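You operate a simulated robot arm through the tools that you are given. There is no shell and no other tool.

Carry out the task below with a simulated robot arm. There is one attempt and no reset: what you move stays moved.

JOB
Earth-test the lead with the orange strap and tag it by the reading.
Fine: its end goes into the tester's inlet of that shape; hands off while it tests at 12 V; dial off, then a green tag on the strap for a pass, yellow if not.

It is judged by the outcome, as a careful person would: the job done as asked, and still so three seconds after it is handed in. It fails if anything else is knocked over, pushed out of place, dropped, spilled or broken.

ROBOT AND FRAMES
A 7-joint arm with a two-finger parallel gripper, fixed in place. Base frame: the origin is on the floor under the middle of its stand, x ahead of it, y to its left, z up. Lengths are in m, angles in degrees, forces in N, time in s.
It reaches about 1.046 m from its shoulder. Its first joint turns from -166.0 to 166.0 degrees. Payload 1.57 kg.
Tool frame: the origin (TCP) lies between the finger pads and is the grasp point; the fingertips stand 0.03 m ahead of it; z points along the fingers, y is the line along which they close. The gripper opens to 0.08 m. The fingers are 0.017 m wide and 0.012 m thick; the gripper's body (0.04 by 0.082 m) begins 0.08 m behind the TCP.
Orientation is told as [roll, pitch, yaw] about the base's x, y, z axes, in that order, counted from this pose: with the fingers straight down and closing along the base's y, the tool's x points along the base's -x, its y along +y and its z along -z.

CONTROLS
- The arm moves only by the tool move_arm. Its argument "commands" is a list of rows, each a list of 3 entries, a list of its own where there are three numbers: the turn, a rotation vector about the tool's x, y, z in units of 8 degrees (1.0 is 8 degrees), then the shift along the tool's x, y, z in units of 40 mm (1.0 is 40 mm), then the gripper command, from -1 (shut) to 1 (fully open), values between in proportion. In form: [[[wx, wy, wz], [tx, ty, tz], fingers], ...]. A call has 1 to 20 rows; each row shifts and turns the commanded pose from where the row before left it, along the tool's axes as they then stand. A call with a number of a shift or a turn outside -1 to 1 is refused whole. Each row takes 0.2 s and may step no farther than 0.05 m and 8.6 degrees from the row before; otherwise, or with a gripper value out of range, the whole call is refused. Where a pose cannot be reached the arm comes as near as it can. A force on the tool above 40 N (or 10 N above the force at the start of the call, whichever is more), or a blocked arm, ends the call early, and 0.2 s more pass. The fingers move at their own pace (about 0.153 m/s each) and stop on an object; they squeeze with about 23 N. The grip force told is the motor's: it shows also when the fingers shut on nothing. Time passes only in rows, and 0.2 s behind the last, so rows that do not move let the fingers close. It gives the time, the measured TCP pose, the force on the tool (base axes), the opening and the grip force at its end, in the units of the frame above (readings bear some noise), with the torque about the TCP (base axes, N m) and any sound that the robot's microphone picked up.
- Cameras (640 x 400 px; columns grow to the right, rows downward): "scene" is fixed at [0.3811, 0.6552, 1.6515]; the picture's right is [-1.00, 0.05, 0.00], its down [0.05, 0.93, -0.37] and it looks along [-0.02, -0.37, -0.93] (base axes); focal length 266 px, centre (320, 200). "wrist" rides on the gripper at [0.072, -0.007, -0.122] in the tool frame; the picture's right is [0.09, 1.00, 0.00], its down [-0.84, 0.08, -0.54] and it looks along [-0.54, 0.05, 0.84] (tool axes); focal length 238 px, centre (320, 200). There is no depth. A picture from a camera that has moved, and an enlarged one, comes with that camera's place and axes in the base frame and with its lens. The place of the scene camera against the robot may be out by one fixed shift of up to 0.025 m in any direction.
- camera(camera): a new picture of that camera. It takes no simulated time.
- close_up(camera, box): a new picture of the part [left, top, right, bottom] of that camera's present view, enlarged. It takes no simulated time.
- hand_in(): hands the job in; it is judged then, once.

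Places have to be worked out from the pictures, the camera data and where the tool is seen. Open the gripper and draw the arm clear of the work before you hand the job in, unless the task says otherwise.

The tools are called after "Emit:" as a command line: name --argument value ..., lists and objects as JSON in quotes. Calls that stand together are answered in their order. move_arm: Moves the arm, as the interface text tells. Its arguments: {"type":"object","properties":{"commands":{"type":"array"}},"required":["commands"]} The other tools are called the same way: camera (camera) takes a picture; close_up (camera, box) takes an enlarged picture of a part of a camera's view; hand_in () hands the job in.

At the start:

```text
time: 0.0
position: [0.4333, 0.3397, 1.2388]
tool_rot: [0.0, 0.0, 0.0]
ft_force: [0.4, 0.2, -0.3]
ft_torque: [-0.03, 0.0, -0.01]
finger_gap: 0.0802
finger_force: 0.0
```

scene: 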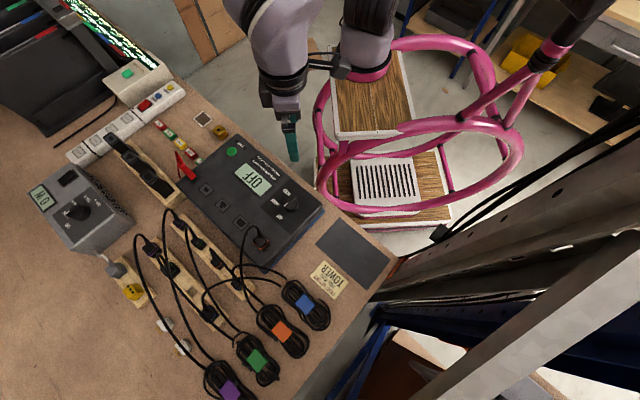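
wrist: 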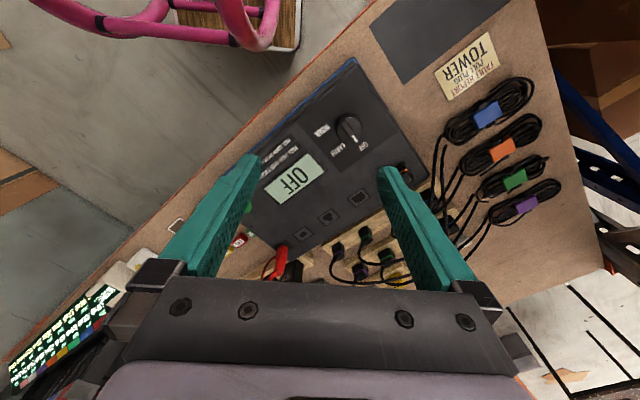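

The pictures show a bench with a tester (display OFF), four leads with coloured straps and several other items. I take close-ups to read the details before moving.

Emit:
close_up --camera "scene" --box '[160, 120, 340, 232]'

Emit:
close_up --camera "scene" --box '[100, 200, 340, 400]'

Emit:
close_up --camera "scene" --box '[20, 50, 240, 260]'

Emit:
close_up --camera "wrist" --box '[220, 60, 440, 290]'

```text
3.56 times, centred on (250, 176) of scene
camera zoom: at [0.3811, 0.6552, 1.6515], right [-1.0, 0.05, 0.0], down [0.05, 0.93, -0.37], along [-0.02, -0.37, -0.93], focal length 947 px, centre (569, 285)
```

zoom: 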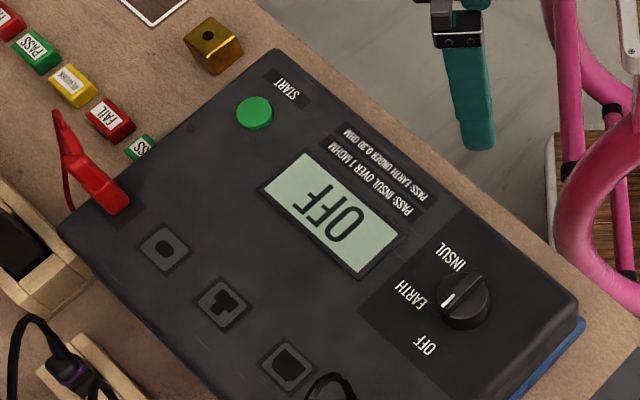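

```text
2.00 times, centred on (220, 300) of scene
camera zoom: at [0.3811, 0.6552, 1.6515], right [-1.0, 0.05, 0.0], down [0.05, 0.93, -0.37], along [-0.02, -0.37, -0.93], focal length 533 px, centre (520, 0)
```

zoom: 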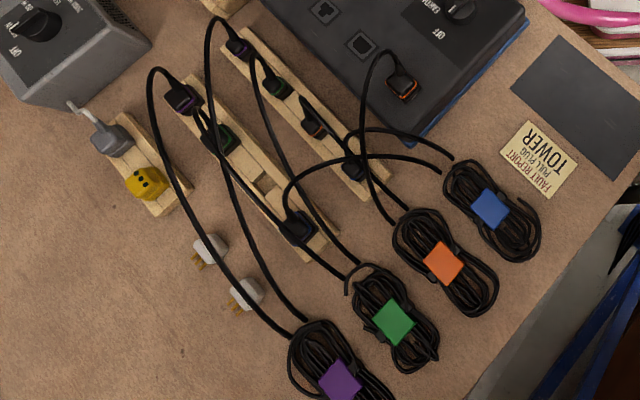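

```text
1.90 times, centred on (130, 155) of scene
camera zoom: at [0.3811, 0.6552, 1.6515], right [-1.0, 0.05, 0.0], down [0.05, 0.93, -0.37], along [-0.02, -0.37, -0.93], focal length 507 px, centre (682, 286)
```

zoom: 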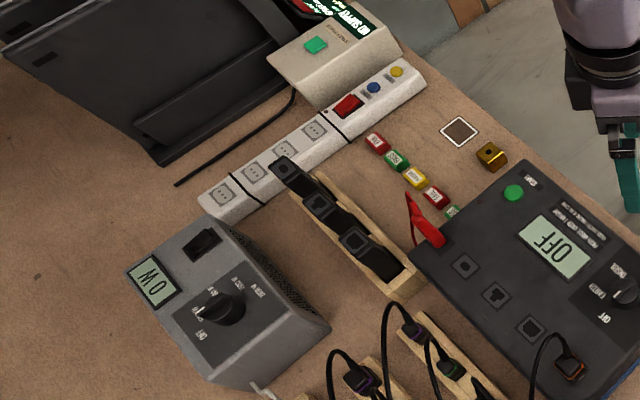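

```text
1.74 times, centred on (330, 175) of wrist
camera zoom: at [0.3616, 0.3334, 1.3614], right [-0.09, 1.0, 0.0], down [0.84, 0.08, 0.54], along [0.54, 0.05, -0.84], focal length 414 px, centre (303, 244)
```

zoom: 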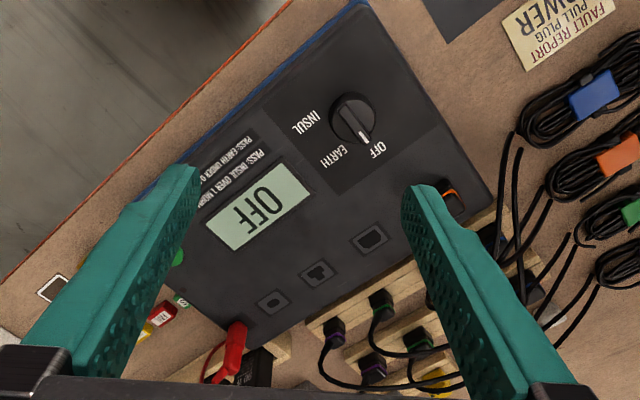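

Triangulating the tester's knob from both cameras puts it near [0.47, 0.39, 0.97], so the bench top is around z 0.9, turned by about 45°. I turn the tool 45° in yaw, staying high, so the wrist camera faces the bench square.

Emit:
move_arm --commands '[[[0, 0, -0.94], [0, 0, 0], 1], [[0, 0, -0.94], [0, 0, 0], 1], [[0, 0, -0.94], [0, 0, 0], 1], [[0, 0, -0.94], [0, 0, 0], 1], [[0, 0, -0.94], [0, 0, 0], 1], [[0, 0, -0.94], [0, 0, 0], 1]]'

Emit:
camera --camera "wrist"

Emit:
camera --camera "scene"

```text
time: 1.4
position: [0.4335, 0.3401, 1.2378]
tool_rot: [0.0, 0.0, 45.2]
ft_force: [-0.4, -0.9, 0.1]
ft_torque: [0.0, -0.03, 0.0]
finger_gap: 0.08
finger_force: 0.1
```

```text
taken
camera wrist: at [0.3876, 0.2848, 1.3614], right [-0.77, 0.64, 0.0], down [0.53, 0.65, 0.54], along [0.34, 0.42, -0.84], focal length 238 px, centre (320, 200)
```

wrist: 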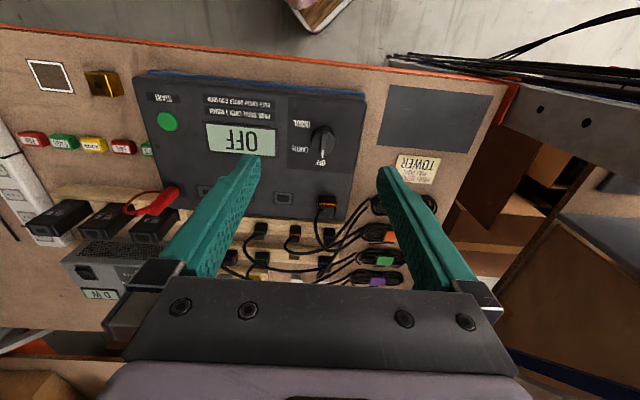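

```text
taken
```

scene: 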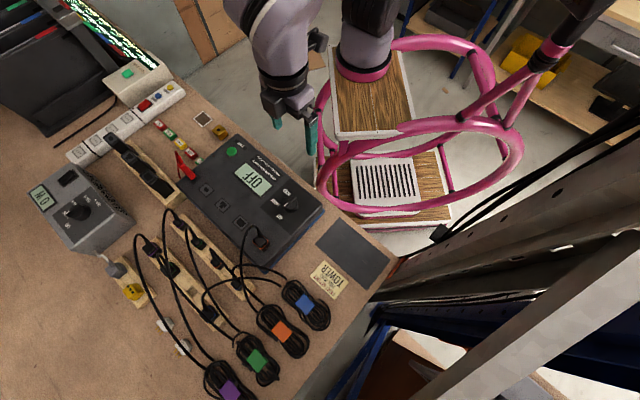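

The wrist view now faces the bench square, but the gripper hides the connector racks. I move the tool 0.16 m outward along -x of the tool at the same height to look at the connectors, racks and coils.

Emit:
move_arm --commands '[[[0, 0, 0], [-1, 0, 0], 1], [[0, 0, 0], [-1, 0, 0], 1], [[0, 0, 0], [-1, 0, 0], 1], [[0, 0, 0], [-1, 0, 0], 1]]'

Emit:
camera --camera "wrist"

Emit:
close_up --camera "wrist" --box '[180, 0, 480, 190]'

```text
time: 2.4
position: [0.5457, 0.4535, 1.2412]
tool_rot: [0.0, 0.0, 45.2]
ft_force: [-0.8, -0.5, 0.5]
ft_torque: [0.03, 0.01, 0.01]
finger_gap: 0.08
finger_force: 0.0
```

```text
taken
camera wrist: at [0.4996, 0.398, 1.3632], right [-0.77, 0.64, 0.0], down [0.54, 0.65, 0.54], along [0.35, 0.42, -0.84], focal length 238 px, centre (320, 200)
```

wrist: 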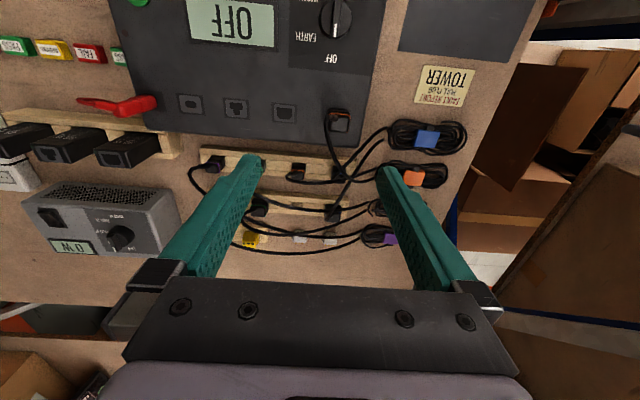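

```text
2.11 times, centred on (330, 95) of wrist
camera zoom: at [0.4996, 0.398, 1.3632], right [-0.77, 0.64, 0.0], down [0.54, 0.65, 0.54], along [0.35, 0.42, -0.84], focal length 502 px, centre (299, 421)
```

zoom: 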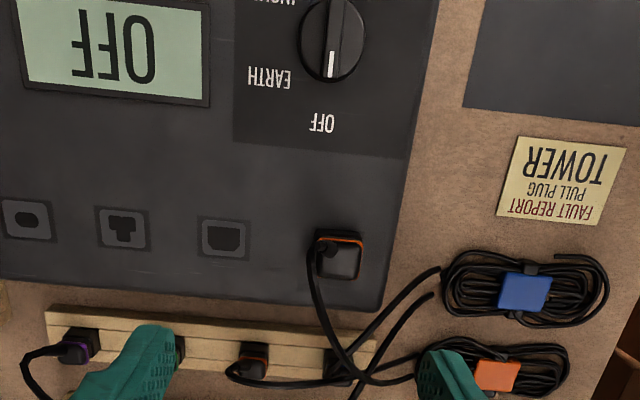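

The orange lead's one plug is already in the tester's right-hand socket, and its other end appears to sit in the first rack near [0.66, 0.53, 0.95]. I go above it, TCP at z 1.10, for a closer view.

Emit:
move_arm --commands '[[[0, 0, 0], [-0.67, -0.137, 0.7], 1], [[0, 0, 0], [-0.67, -0.137, 0.7], 1], [[0, 0, 0], [-0.67, -0.137, 0.7], 1], [[0, 0, 0], [-0.67, -0.137, 0.7], 1], [[0, 0, 0], [-0.67, -0.137, 0.7], 1]]'

Emit:
camera --camera "wrist"

Emit:
close_up --camera "wrist" --box '[220, 80, 420, 280]'

Emit:
camera --camera "scene"

```text
time: 3.6
position: [0.6612, 0.5291, 1.1024]
tool_rot: [-0.1, -0.2, 45.1]
ft_force: [-0.5, -0.9, 0.3]
ft_torque: [0.05, 0.0, -0.05]
finger_gap: 0.08
finger_force: 0.2
```

```text
taken
camera wrist: at [0.6145, 0.4733, 1.2258], right [-0.77, 0.64, 0.0], down [0.53, 0.65, 0.54], along [0.35, 0.42, -0.84], focal length 238 px, centre (320, 200)
```

wrist: 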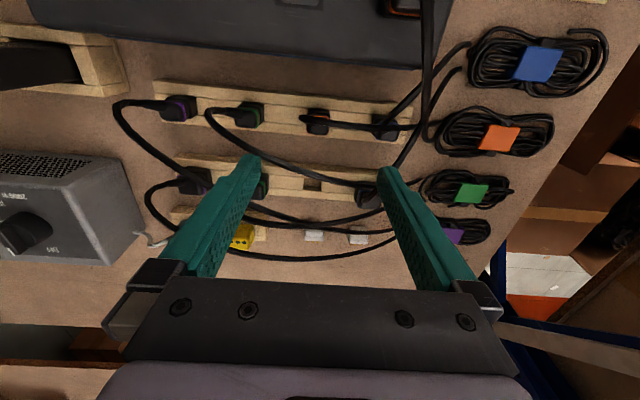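

```text
2.00 times, centred on (320, 180) of wrist
camera zoom: at [0.6145, 0.4733, 1.2258], right [-0.77, 0.64, 0.0], down [0.53, 0.65, 0.54], along [0.35, 0.42, -0.84], focal length 477 px, centre (320, 240)
```

zoom: 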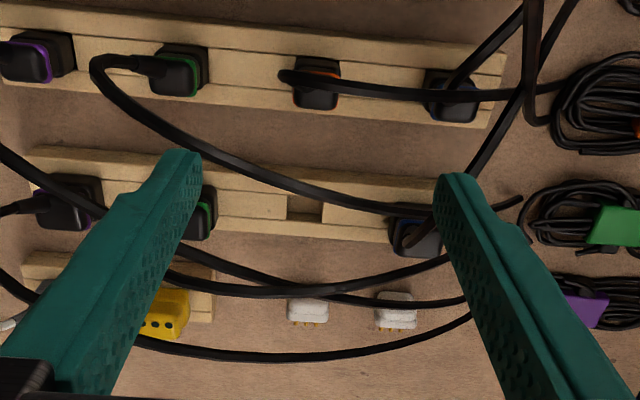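

```text
taken
```

scene: 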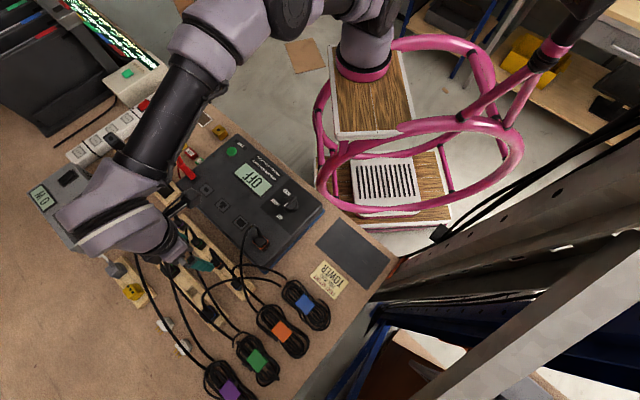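

The orange-ringed end is triangulated at about [0.668, 0.531, 0.934] in the first rack, with its cable running toward the coils. I enlarge it to trace the cables and see its body.

Emit:
close_up --camera "wrist" --box '[280, 80, 420, 168]'

Emit:
close_up --camera "wrist" --box '[380, 0, 620, 250]'

Emit:
close_up --camera "scene" --box '[180, 220, 340, 320]'

```text
4.55 times, centred on (350, 124) of wrist
camera zoom: at [0.6145, 0.4733, 1.2258], right [-0.77, 0.64, 0.0], down [0.53, 0.65, 0.54], along [0.35, 0.42, -0.84], focal length 1083 px, centre (184, 546)
```

zoom: 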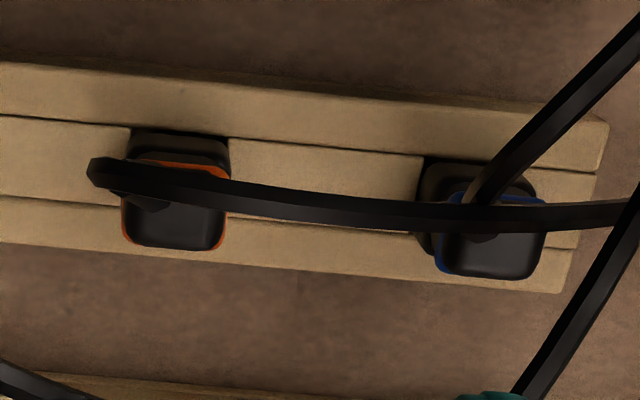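

```text
1.60 times, centred on (500, 125) of wrist
camera zoom: at [0.6145, 0.4733, 1.2258], right [-0.77, 0.64, 0.0], down [0.53, 0.65, 0.54], along [0.35, 0.42, -0.84], focal length 381 px, centre (32, 320)
```

zoom: 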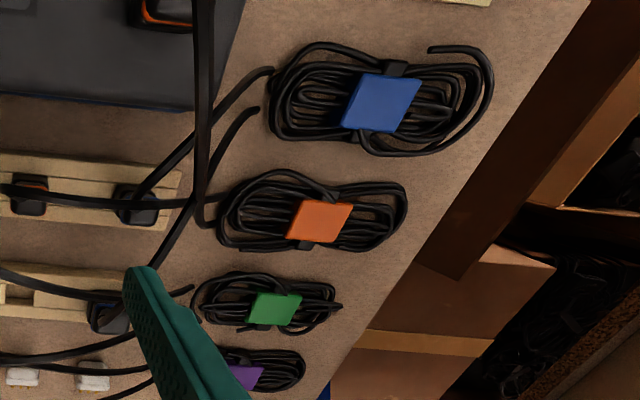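

```text
4.00 times, centred on (260, 270) of scene
camera zoom: at [0.3811, 0.6552, 1.6515], right [-1.0, 0.05, 0.0], down [0.05, 0.93, -0.37], along [-0.02, -0.37, -0.93], focal length 1065 px, centre (560, -80)
```

zoom: 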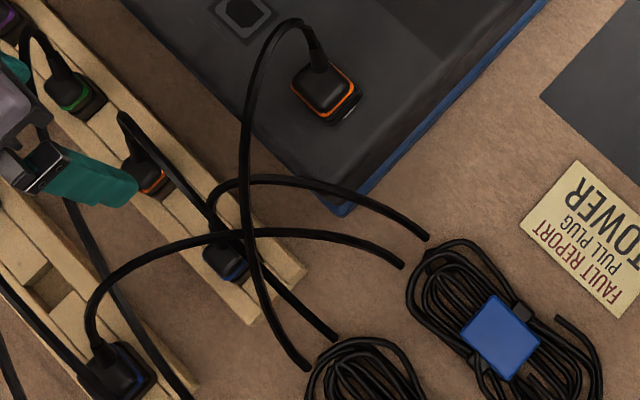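

Both orange-ringed ends run into the orange-strapped coil, so that lead is identified: one end in the tester socket, one in rack 1. I now enlarge the grey box with the dial and the other inlets to understand the "12 V" part.

Emit:
close_up --camera "wrist" --box '[0, 130, 180, 280]'

Emit:
close_up --camera "scene" --box '[25, 160, 135, 255]'

Emit:
close_up --camera "scene" --box '[140, 100, 250, 170]'

Emit:
close_up --camera "scene" --box '[220, 140, 340, 240]'

```text
2.67 times, centred on (90, 205) of wrist
camera zoom: at [0.6145, 0.4733, 1.2258], right [-0.77, 0.64, 0.0], down [0.53, 0.65, 0.54], along [0.35, 0.42, -0.84], focal length 636 px, centre (933, 187)
```

zoom: 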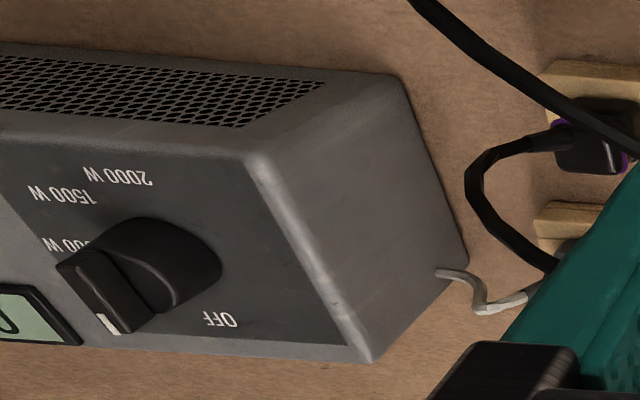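

```text
4.21 times, centred on (80, 208) of scene
camera zoom: at [0.3811, 0.6552, 1.6515], right [-1.0, 0.05, 0.0], down [0.05, 0.93, -0.37], along [-0.02, -0.37, -0.93], focal length 1122 px, centre (1330, 168)
```

zoom: 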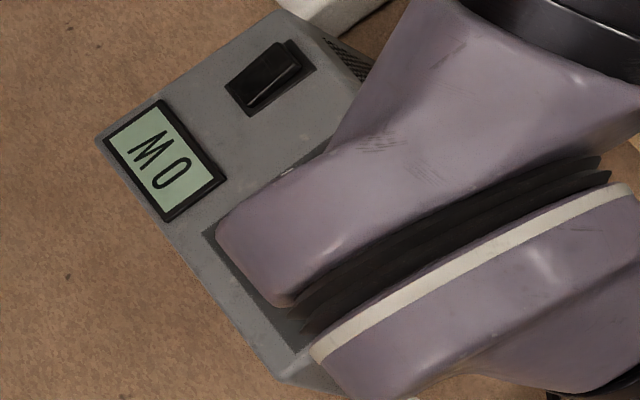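

```text
5.71 times, centred on (195, 135) of scene
camera zoom: at [0.3811, 0.6552, 1.6515], right [-1.0, 0.05, 0.0], down [0.05, 0.93, -0.37], along [-0.02, -0.37, -0.93], focal length 1522 px, centre (1034, 571)
```

zoom: 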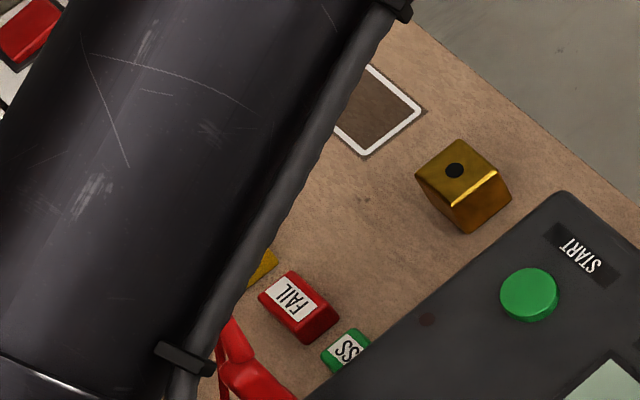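

```text
4.00 times, centred on (280, 190) of scene
camera zoom: at [0.3811, 0.6552, 1.6515], right [-1.0, 0.05, 0.0], down [0.05, 0.93, -0.37], along [-0.02, -0.37, -0.93], focal length 1065 px, centre (480, 240)
```

zoom: 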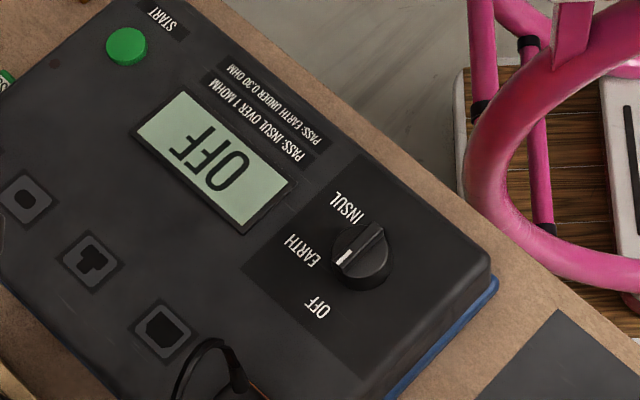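

The grey box is just a load bank in watts, so it plays no part. The tester needs dial OFF→EARTH then START (pass: earth under 0.30 ohm). I back up and tilt the camera for a side view of the connector in the rack.

Emit:
move_arm --commands '[[[0, 0, 0], [0.65, -0.047, 0.6], 1], [[0, 0, 0], [0.65, -0.047, 0.6], 1], [[0, 0, 0], [0.65, -0.047, 0.6], 1], [[0, -0.94, 0], [0, 0, 0], 1], [[0, -0.94, 0], [0, 0, 0], 1], [[0, -0.94, 0], [0, 0, 0], 1], [[0, -0.94, 0], [0, 0, 0], 1]]'

Emit:
camera --camera "wrist"

Emit:
close_up --camera "wrist" --box '[240, 60, 400, 190]'

```text
time: 5.2
position: [0.6098, 0.4687, 1.0274]
tool_rot: [0.2, -30.3, 45.2]
ft_force: [0.2, 0.0, 0.0]
ft_torque: [0.01, 0.07, 0.01]
finger_gap: 0.0799
finger_force: 0.1
```

```text
taken
camera wrist: at [0.5274, 0.3776, 1.0975], right [-0.76, 0.65, -0.05], down [0.26, 0.37, 0.89], along [0.59, 0.67, -0.46], focal length 238 px, centre (320, 200)
```

wrist: 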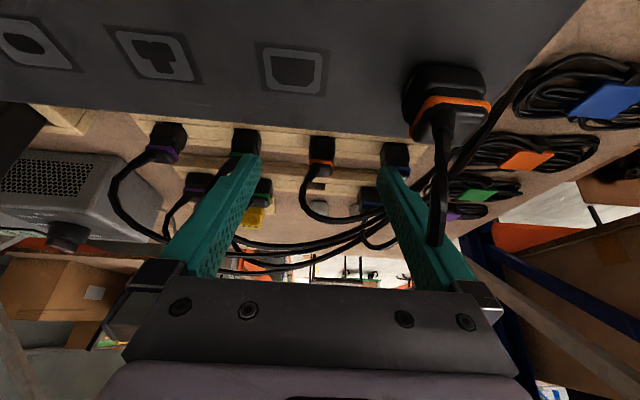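

```text
3.08 times, centred on (320, 125) of wrist
camera zoom: at [0.5274, 0.3776, 1.0975], right [-0.76, 0.65, -0.05], down [0.26, 0.37, 0.89], along [0.59, 0.67, -0.46], focal length 733 px, centre (320, 431)
```

zoom: 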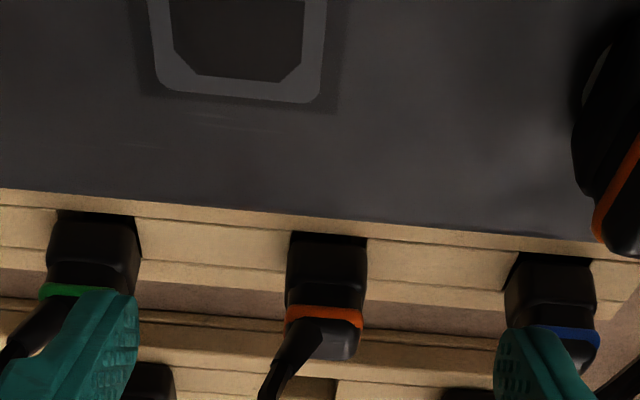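

From this low view the inlets are visible: a round one, a T-shaped one and a cut-cornered rectangle. I enlarge the inlets and each connector to compare shapes.

Emit:
close_up --camera "wrist" --box '[0, 0, 340, 110]'

Emit:
close_up --camera "wrist" --box '[280, 120, 360, 200]'

Emit:
close_up --camera "wrist" --box '[380, 50, 540, 170]'

Emit:
close_up --camera "wrist" --box '[130, 110, 260, 210]'

```text
1.88 times, centred on (170, 55) of wrist
camera zoom: at [0.5274, 0.3776, 1.0975], right [-0.76, 0.65, -0.05], down [0.26, 0.37, 0.89], along [0.59, 0.67, -0.46], focal length 449 px, centre (602, 473)
```

zoom: 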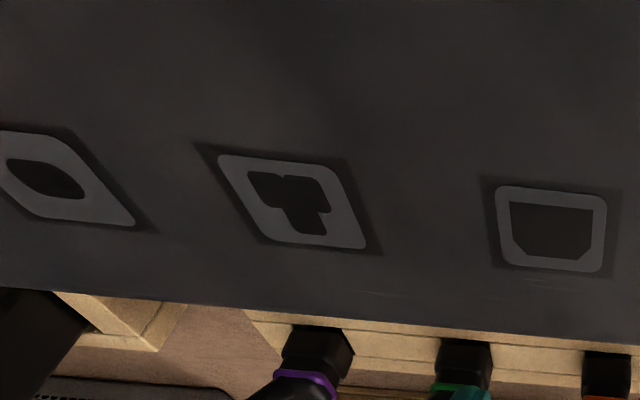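

```text
5.00 times, centred on (320, 160) of wrist
camera zoom: at [0.5274, 0.3776, 1.0975], right [-0.76, 0.65, -0.05], down [0.26, 0.37, 0.89], along [0.59, 0.67, -0.46], focal length 1192 px, centre (320, 400)
```

zoom: 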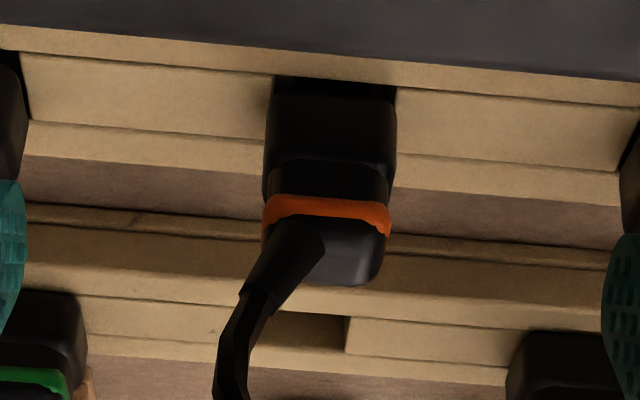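

```text
3.33 times, centred on (460, 110) of wrist
camera zoom: at [0.5274, 0.3776, 1.0975], right [-0.76, 0.65, -0.05], down [0.26, 0.37, 0.89], along [0.59, 0.67, -0.46], focal length 794 px, centre (-147, 500)
```

zoom: 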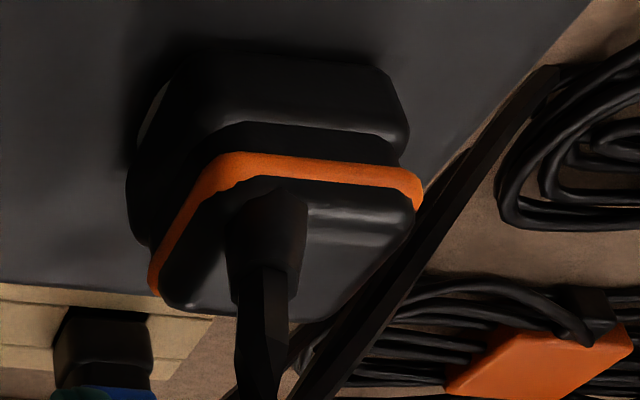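

```text
4.00 times, centred on (195, 160) of wrist
camera zoom: at [0.5274, 0.3776, 1.0975], right [-0.76, 0.65, -0.05], down [0.26, 0.37, 0.89], along [0.59, 0.67, -0.46], focal length 953 px, centre (820, 360)
```

zoom: 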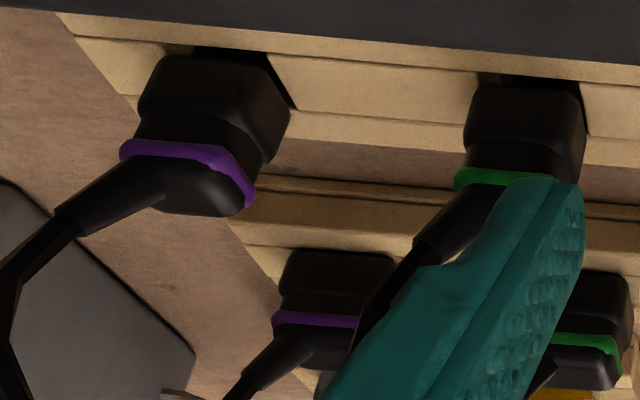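

The connector body is about 28 mm square with its ring at z≈0.945 and the rack top near 0.915; its mouth shape is hidden, so I will have to lift it to see it. I go up, level the tool and try a yaw of 135°, so the fingers close across the rack and the cable passes between them.

Emit:
move_arm --commands '[[[0, 0, 0], [-0.45, 0, -0.78], 1], [[0, 0, 0], [-0.45, 0, -0.78], 1], [[0, 0, 0], [-0.45, 0, -0.78], 1], [[0, 0, 0], [-0.45, 0, -0.78], 1], [[0, 0.94, 0], [0, 0, 0], 1], [[0, 0.94, 0], [0, 0, 0], 1], [[0, 0.94, 0], [0, 0, 0], 1], [[0, 0.94, 0], [0, 0, 0], 1], [[0, 0, -1], [0, 0, 0], 1], [[0, 0, -1], [0, 0, 0], 1], [[0, 0, -1], [0, 0, 0], 1], [[0, 0, -1], [0, 0, 0], 1], [[0, 0, -1], [0, 0, 0], 1], [[0, 0, -1], [0, 0, 0], 1]]'

Emit:
camera --camera "wrist"

Emit:
camera --camera "scene"

```text
time: 8.2
position: [0.6089, 0.4691, 1.1715]
tool_rot: [0.0, 0.1, 93.4]
ft_force: [0.6, 0.3, 0.3]
ft_torque: [0.02, 0.0, -0.02]
finger_gap: 0.0799
finger_force: 0.0
```

```text
taken
camera wrist: at [0.6197, 0.398, 1.2931], right [-0.99, -0.15, 0.0], down [-0.12, 0.83, 0.54], along [-0.08, 0.54, -0.84], focal length 238 px, centre (320, 200)
```

wrist: 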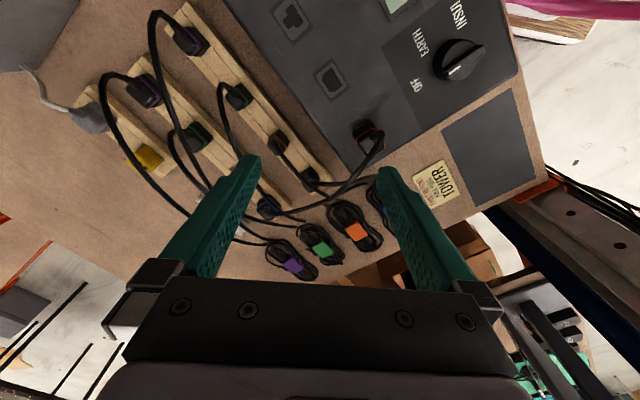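

```text
taken
```

scene: 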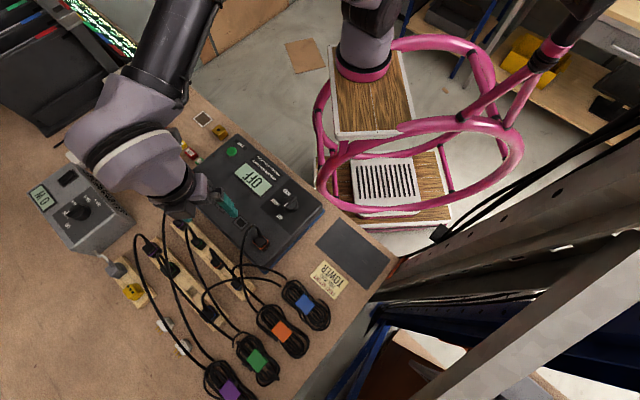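

The wrist turns freely to 93°, and the pictures confirm the rack runs along about 135° in the base. I carry on to a yaw of 135° while moving above the orange connector at [0.667, 0.533], still at z≈1.12.

Emit:
move_arm --commands '[[[0, 0, -1], [0, 0, 0], 1], [[0, 0, -1], [0, 0, 0], 1], [[0, 0, -1], [0, 0, 0], 1], [[0, 0, -1], [0, 0, 0], 1], [[0, 0, -1], [0, 0, 0], 1], [[0, 0, -0.2], [0, -0.85, 0.3], 1], [[0, 0, 0], [0, -0.85, 0.3], 1], [[0, 0, 0], [0, -0.5, 0.3], 1]]'

Emit:
camera --camera "wrist"

Emit:
camera --camera "scene"

```text
time: 10.0
position: [0.6722, 0.5299, 1.1365]
tool_rot: [0.1, 0.1, 134.9]
ft_force: [-1.3, -0.5, 1.0]
ft_torque: [0.05, -0.01, -0.03]
finger_gap: 0.08
finger_force: 0.0
```

```text
taken
camera wrist: at [0.7272, 0.4836, 1.2592], right [-0.64, -0.77, 0.0], down [-0.64, 0.54, 0.54], along [-0.42, 0.35, -0.84], focal length 238 px, centre (320, 200)
```

wrist: 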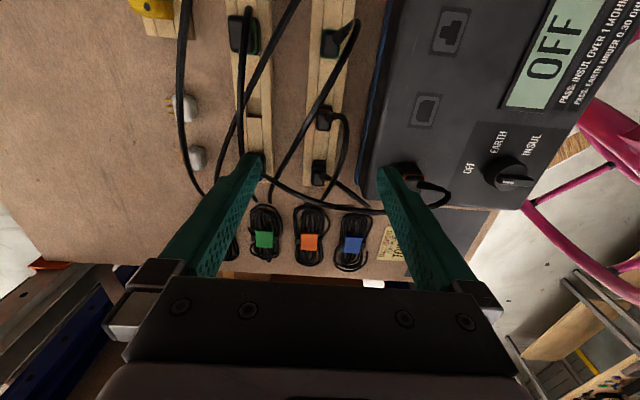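

```text
taken
```

scene: 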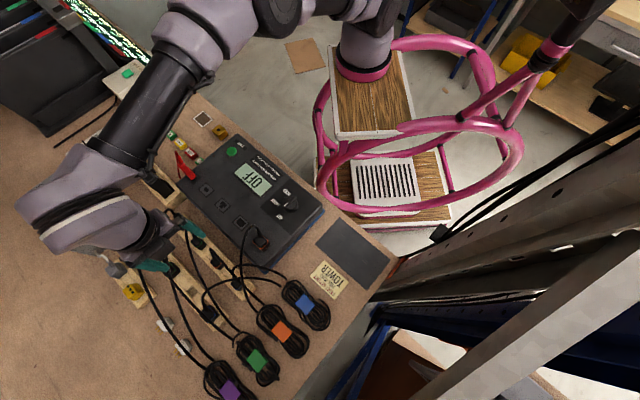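

The yaw of 135° works and the TCP hovers at [0.672, 0.530, 1.137] over the connector. I enlarge the view to check the cable path relative to the fingers.

Emit:
close_up --camera "wrist" --box '[270, 60, 390, 200]'

Emit:
close_up --camera "wrist" --box '[370, 0, 560, 200]'

```text
2.86 times, centred on (330, 130) of wrist
camera zoom: at [0.7272, 0.4836, 1.2592], right [-0.64, -0.77, 0.0], down [-0.64, 0.54, 0.54], along [-0.42, 0.35, -0.84], focal length 681 px, centre (291, 400)
```

zoom: 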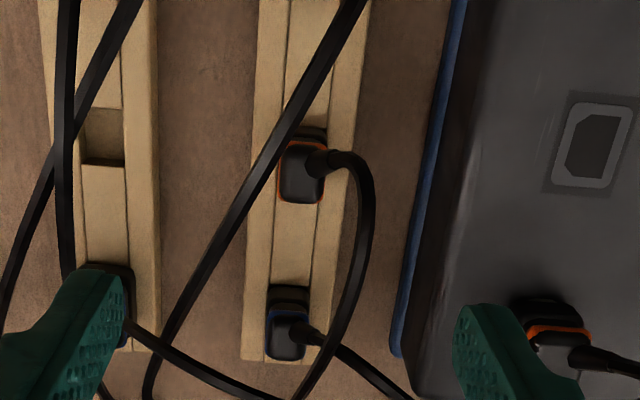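

```text
2.00 times, centred on (465, 100) of wrist
camera zoom: at [0.7272, 0.4836, 1.2592], right [-0.64, -0.77, 0.0], down [-0.64, 0.54, 0.54], along [-0.42, 0.35, -0.84], focal length 477 px, centre (30, 400)
```

zoom: 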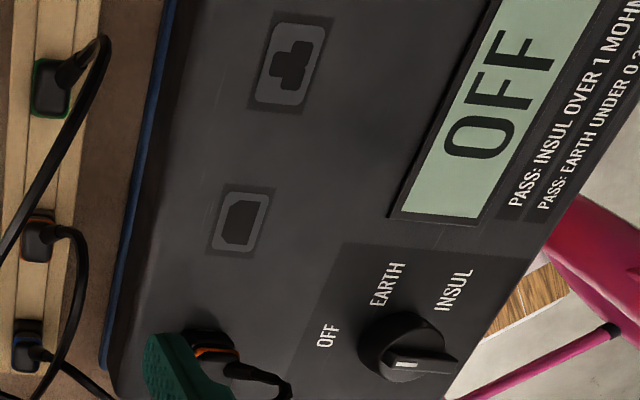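

From this side I see the orange end's cable leaves toward the robot and loops to its coil, while the green lead's cable arches over it at about z 1.05. A straight-down grasp would catch the green cable, so I'll come in from the robot side with the hand leaning ~37°, yaw 45°; first I move back over the tester and set that attitude high up.

Emit:
move_arm --commands '[[[0, 0, 0], [0, 0.82, 0], 0.4], [[0, 0, 0], [0, 0.82, 0], 0.4], [[0, 0, 0], [0, 0.82, 0], 0.4], [[0, 0, 1], [0, 0, 0], 0.4], [[0, 0, 1], [0, 0, 0], 0.4], [[0, 0, 1], [0, 0, 0], 0.4], [[0, 0, 1], [0, 0, 0], 0.4], [[0, 0, 1], [0, 0, 0], 0.4], [[0, 0, 1], [0, 0, 0], 0.4], [[0, 0, 1], [0, 0, 0], 0.4], [[0, 0, 1], [0, 0, 0], 0.4], [[0, 0, 1], [0, 0, 0], 0.4], [[0, 0, 1], [0, 0, 0], 0.4], [[0, 0, 1], [0, 0, 0], 0.4], [[0, 0, 0.24], [0, 0, 0], 0.4], [[0, -0.94, 0], [0, 0, 0], 0.4], [[0, -0.94, 0], [0, 0, 0], 0.4], [[0, -0.94, 0], [0, 0, 0], 0.4], [[0, -0.94, 0], [0, 0, 0], 0.4], [[0, -0.94, 0], [0, 0, 0], 0.4]]'

Emit:
camera --camera "wrist"

Emit:
close_up --camera "scene" --box '[150, 160, 330, 310]'

```text
time: 14.2
position: [0.6042, 0.4617, 1.1356]
tool_rot: [0.2, -37.7, 44.7]
ft_force: [-0.9, -0.8, -0.2]
ft_torque: [0.06, 0.04, 0.01]
finger_gap: 0.056
finger_force: 0.1
```

```text
taken
camera wrist: at [0.5147, 0.3643, 1.1883], right [-0.75, 0.66, -0.06], down [0.18, 0.29, 0.94], along [0.63, 0.7, -0.33], focal length 238 px, centre (320, 200)
```

wrist: 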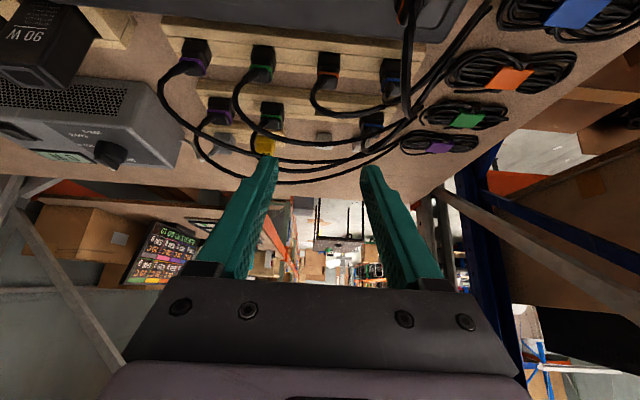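

```text
2.67 times, centred on (240, 235) of scene
camera zoom: at [0.3811, 0.6552, 1.6515], right [-1.0, 0.05, 0.0], down [0.05, 0.93, -0.37], along [-0.02, -0.37, -0.93], focal length 710 px, centre (533, 107)
```

zoom: 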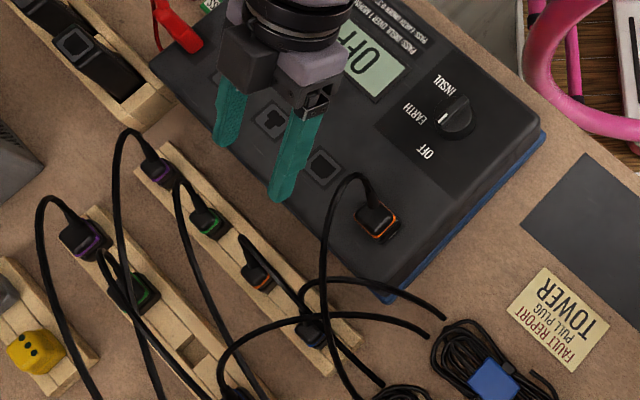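

The hand is tilted and above the tester, and the connectors are seen in the clear. I enlarge this view to check the cable clearances before approaching.

Emit:
close_up --camera "wrist" --box '[220, 20, 440, 160]'

Emit:
close_up --camera "wrist" --box '[430, 0, 600, 110]'

```text
2.86 times, centred on (330, 90) of wrist
camera zoom: at [0.5147, 0.3643, 1.1883], right [-0.75, 0.66, -0.06], down [0.18, 0.29, 0.94], along [0.63, 0.7, -0.33], focal length 681 px, centre (291, 514)
```

zoom: 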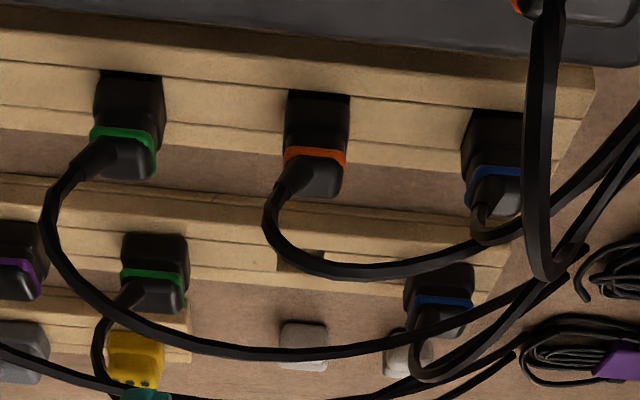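

```text
3.64 times, centred on (515, 55) of wrist
camera zoom: at [0.5147, 0.3643, 1.1883], right [-0.75, 0.66, -0.06], down [0.18, 0.29, 0.94], along [0.63, 0.7, -0.33], focal length 867 px, centre (-389, 727)
```

zoom: 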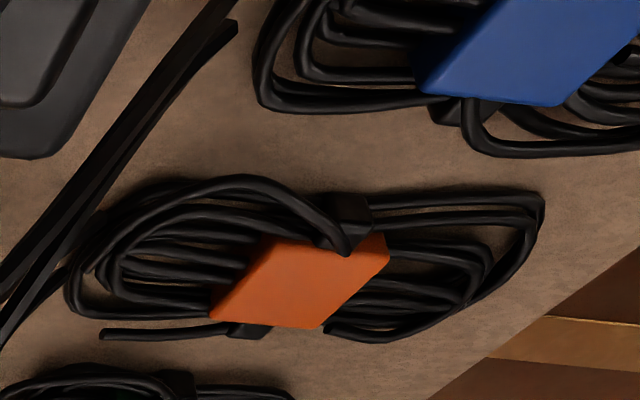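

The clearances look workable: the orange end is confirmed at [0.666, 0.533], with the tester plug's own cable about 6 cm to the side. I move to a standoff 0.1 m back along the approach line.

Emit:
move_arm --commands '[[[0, 0, 0], [0.346, 0.05, 0.835], 0.4], [[0, 0, 0], [0.346, 0.05, 0.835], 0.4], [[0, 0, 0], [0.346, 0.05, 0.835], 0.4]]'

Emit:
camera --camera "wrist"

Emit:
close_up --camera "scene" --box '[150, 160, 330, 310]'

```text
time: 15.0
position: [0.6212, 0.4856, 1.0295]
tool_rot: [0.0, -37.5, 44.8]
ft_force: [-1.0, -0.7, 1.3]
ft_torque: [0.01, 0.06, 0.0]
finger_gap: 0.056
finger_force: 0.0
```

```text
taken
camera wrist: at [0.5316, 0.3874, 1.0826], right [-0.75, 0.66, -0.06], down [0.18, 0.29, 0.94], along [0.63, 0.7, -0.34], focal length 238 px, centre (320, 200)
```

wrist: 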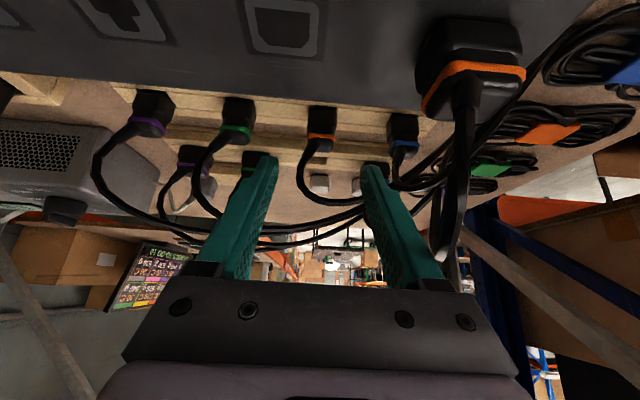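

```text
2.67 times, centred on (240, 235) of scene
camera zoom: at [0.3811, 0.6552, 1.6515], right [-1.0, 0.05, 0.0], down [0.05, 0.93, -0.37], along [-0.02, -0.37, -0.93], focal length 710 px, centre (533, 107)
```

zoom: 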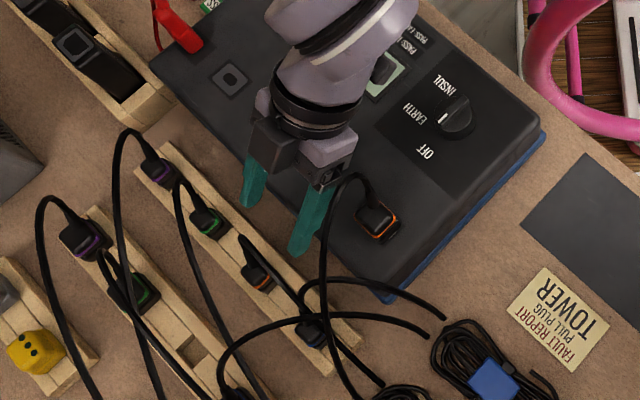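

The tester plug's cable loop passes close beside the right of the hand. I enlarge that spot to judge the gap before advancing.

Emit:
close_up --camera "wrist" --box '[380, 140, 520, 300]'

Emit:
close_up --camera "scene" --box '[225, 205, 285, 265]'

Emit:
close_up --camera "wrist" --box '[270, 90, 410, 210]'

```text
2.50 times, centred on (450, 220) of wrist
camera zoom: at [0.5316, 0.3874, 1.0826], right [-0.75, 0.66, -0.06], down [0.18, 0.29, 0.94], along [0.63, 0.7, -0.34], focal length 596 px, centre (-5, 150)
```

zoom: 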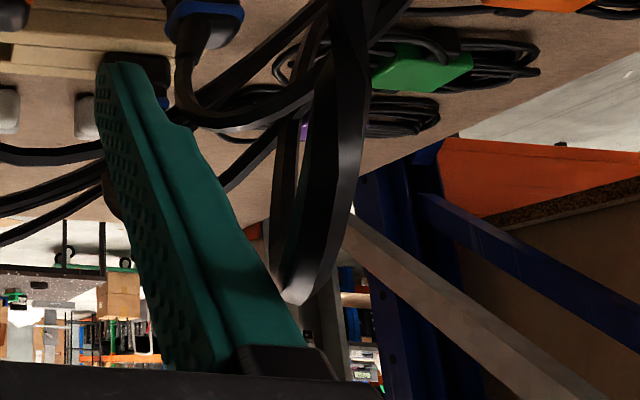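

```text
6.67 times, centred on (255, 235) of scene
camera zoom: at [0.3811, 0.6552, 1.6515], right [-1.0, 0.05, 0.0], down [0.05, 0.93, -0.37], along [-0.02, -0.37, -0.93], focal length 1776 px, centre (753, -33)
```

zoom: 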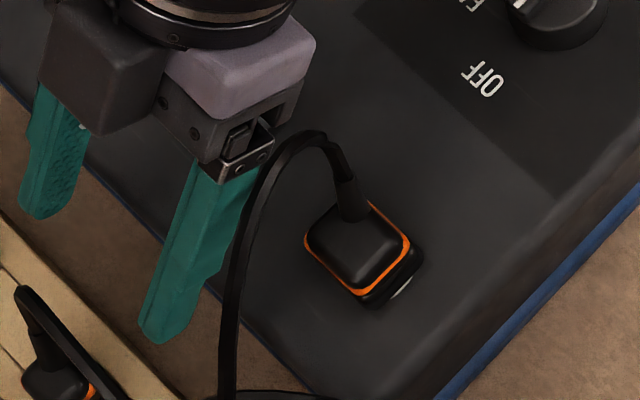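

```text
3.33 times, centred on (340, 150) of wrist
camera zoom: at [0.5316, 0.3874, 1.0826], right [-0.75, 0.66, -0.06], down [0.18, 0.29, 0.94], along [0.63, 0.7, -0.34], focal length 794 px, centre (253, 367)
```

zoom: 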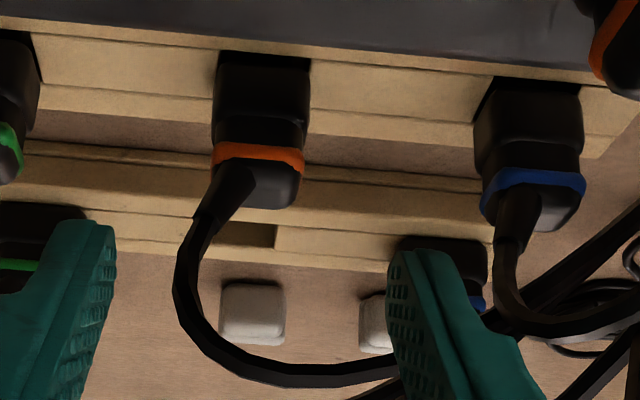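

The tester plug's cable apex sits just under the hand's lower right corner, so I cut the tilt to about 31° to clear it, then advance most of the way and look again.

Emit:
move_arm --commands '[[[0, 0.8, 0], [0, 0, 0], 0.4], [[0, 0, 0], [-0.095, 0.017, 0.8], 0.4], [[0, 0, 0], [-0.05, 0.01, 0.4], 0.4]]'

Emit:
camera --camera "wrist"

Emit:
close_up --camera "wrist" --box '[240, 100, 400, 220]'

Emit:
close_up --camera "scene" --box '[180, 200, 280, 280]'

```text
time: 15.8
position: [0.6412, 0.5056, 0.9911]
tool_rot: [0.0, -31.2, 44.8]
ft_force: [0.4, 0.1, 0.7]
ft_torque: [0.0, -0.01, 0.0]
finger_gap: 0.056
finger_force: 0.1
```

```text
taken
camera wrist: at [0.5566, 0.415, 1.0588], right [-0.76, 0.65, -0.05], down [0.25, 0.36, 0.9], along [0.6, 0.67, -0.44], focal length 238 px, centre (320, 200)
```

wrist: 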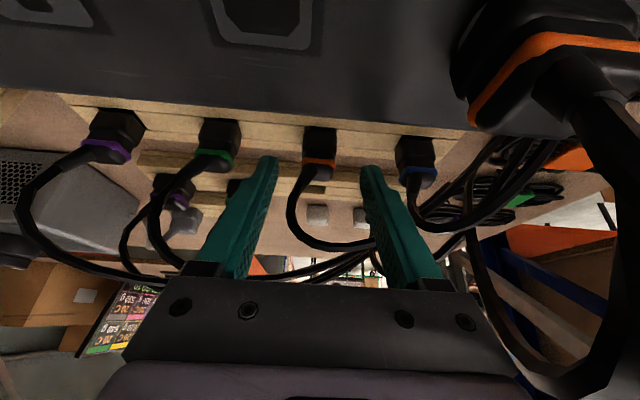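

```text
3.33 times, centred on (320, 160) of wrist
camera zoom: at [0.5566, 0.415, 1.0588], right [-0.76, 0.65, -0.05], down [0.25, 0.36, 0.9], along [0.6, 0.67, -0.44], focal length 794 px, centre (320, 333)
```

zoom: 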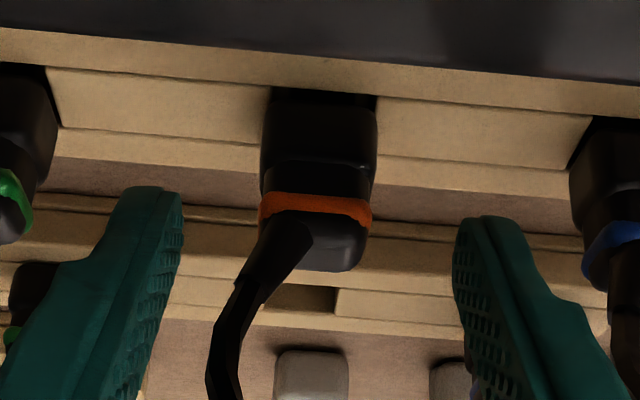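

```text
5.00 times, centred on (230, 240) of scene
camera zoom: at [0.3811, 0.6552, 1.6515], right [-1.0, 0.05, 0.0], down [0.05, 0.93, -0.37], along [-0.02, -0.37, -0.93], focal length 1332 px, centre (770, 0)
```

zoom: 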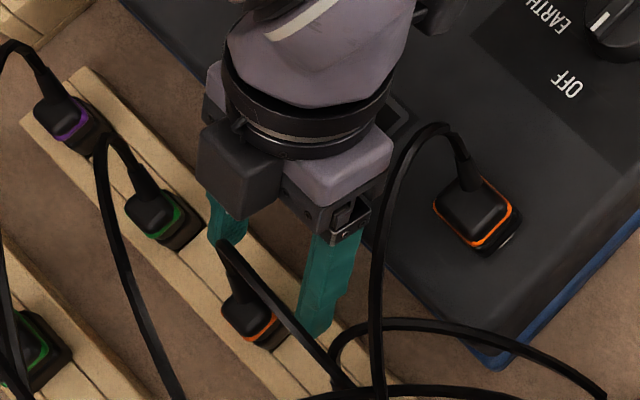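

The fingers are centred on the connector and the reading shows no contact. I advance the remaining ~5 cm and check before closing.

Emit:
move_arm --commands '[[[0, 0, 0], [-0.085, 0.02, 0.61], 0.4], [[0, 0, 0], [-0.085, 0.02, 0.6], 0.4]]'

Emit:
camera --camera "wrist"

Emit:
close_up --camera "wrist" --box '[240, 100, 400, 220]'

Emit:
close_up --camera "scene" --box '[180, 200, 280, 280]'

```text
time: 16.4
position: [0.6609, 0.5297, 0.9533]
tool_rot: [-0.1, -31.1, 44.7]
ft_force: [-0.8, -1.5, -0.2]
ft_torque: [0.0, 0.01, 0.0]
finger_gap: 0.056
finger_force: 0.0
```

```text
taken
camera wrist: at [0.5756, 0.4379, 1.0219], right [-0.76, 0.65, -0.05], down [0.25, 0.36, 0.9], along [0.6, 0.67, -0.44], focal length 238 px, centre (320, 200)
```

wrist: 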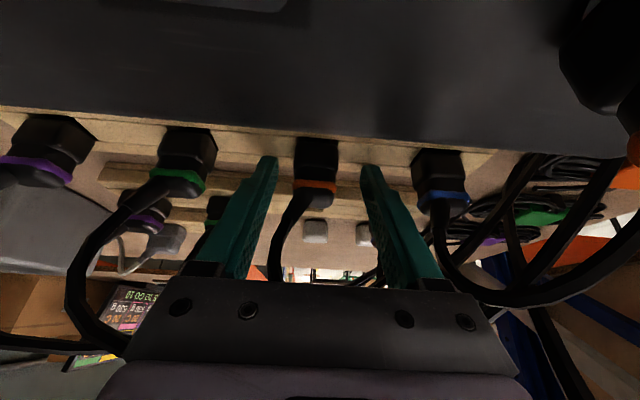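

```text
3.33 times, centred on (320, 160) of wrist
camera zoom: at [0.5756, 0.4379, 1.0219], right [-0.76, 0.65, -0.05], down [0.25, 0.36, 0.9], along [0.6, 0.67, -0.44], focal length 794 px, centre (320, 333)
```

zoom: 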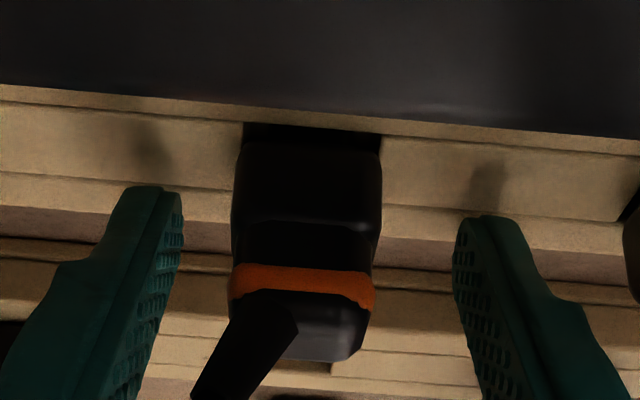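

```text
5.00 times, centred on (230, 240) of scene
camera zoom: at [0.3811, 0.6552, 1.6515], right [-1.0, 0.05, 0.0], down [0.05, 0.93, -0.37], along [-0.02, -0.37, -0.93], focal length 1332 px, centre (770, 0)
```

zoom: 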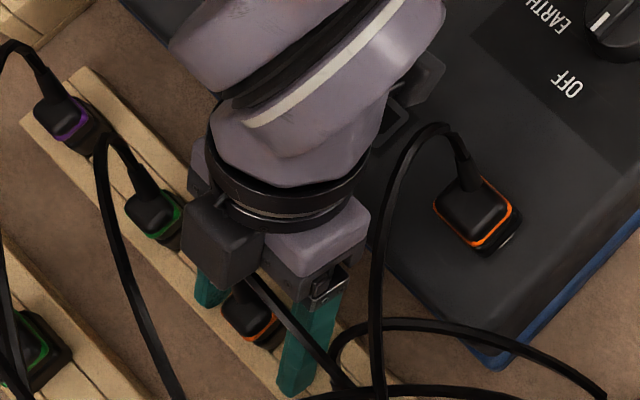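

The connector sits about 3 mm toward tool −y of the finger midline. I shift by that and close the gripper.

Emit:
move_arm --commands '[[[0, 0, 0], [0, -0.07, 0], 0.4], [[0, 0, 0], [0, 0, 0], 0.0], [[0, 0, 0], [0, 0, 0], -0.4], [[0, 0, 0], [0, 0, 0], -1], [[0, 0, 0], [0, 0, 0], -1]]'

Emit:
close_up --camera "wrist" --box '[240, 100, 400, 220]'

Emit:
close_up --camera "scene" --box '[180, 200, 280, 280]'

```text
time: 17.6
position: [0.6612, 0.5292, 0.9548]
tool_rot: [0.0, -31.2, 44.8]
ft_force: [0.4, -0.4, -0.5]
ft_torque: [0.0, 0.0, -0.01]
finger_gap: 0.0273
finger_force: 22.9
```

```text
3.33 times, centred on (320, 160) of wrist
camera zoom: at [0.5774, 0.4362, 1.0216], right [-0.76, 0.65, -0.05], down [0.25, 0.36, 0.9], along [0.6, 0.67, -0.44], focal length 794 px, centre (320, 333)
```

zoom: 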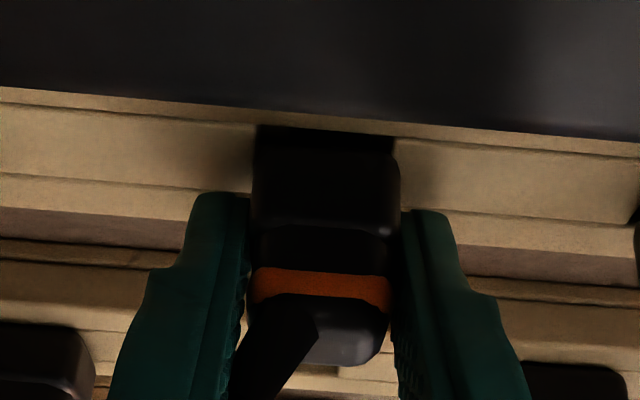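

```text
5.00 times, centred on (230, 240) of scene
camera zoom: at [0.3811, 0.6552, 1.6515], right [-1.0, 0.05, 0.0], down [0.05, 0.93, -0.37], along [-0.02, -0.37, -0.93], focal length 1332 px, centre (770, 0)
```

zoom: 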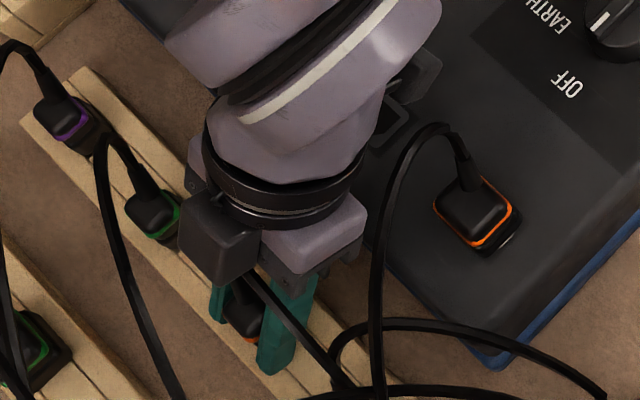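

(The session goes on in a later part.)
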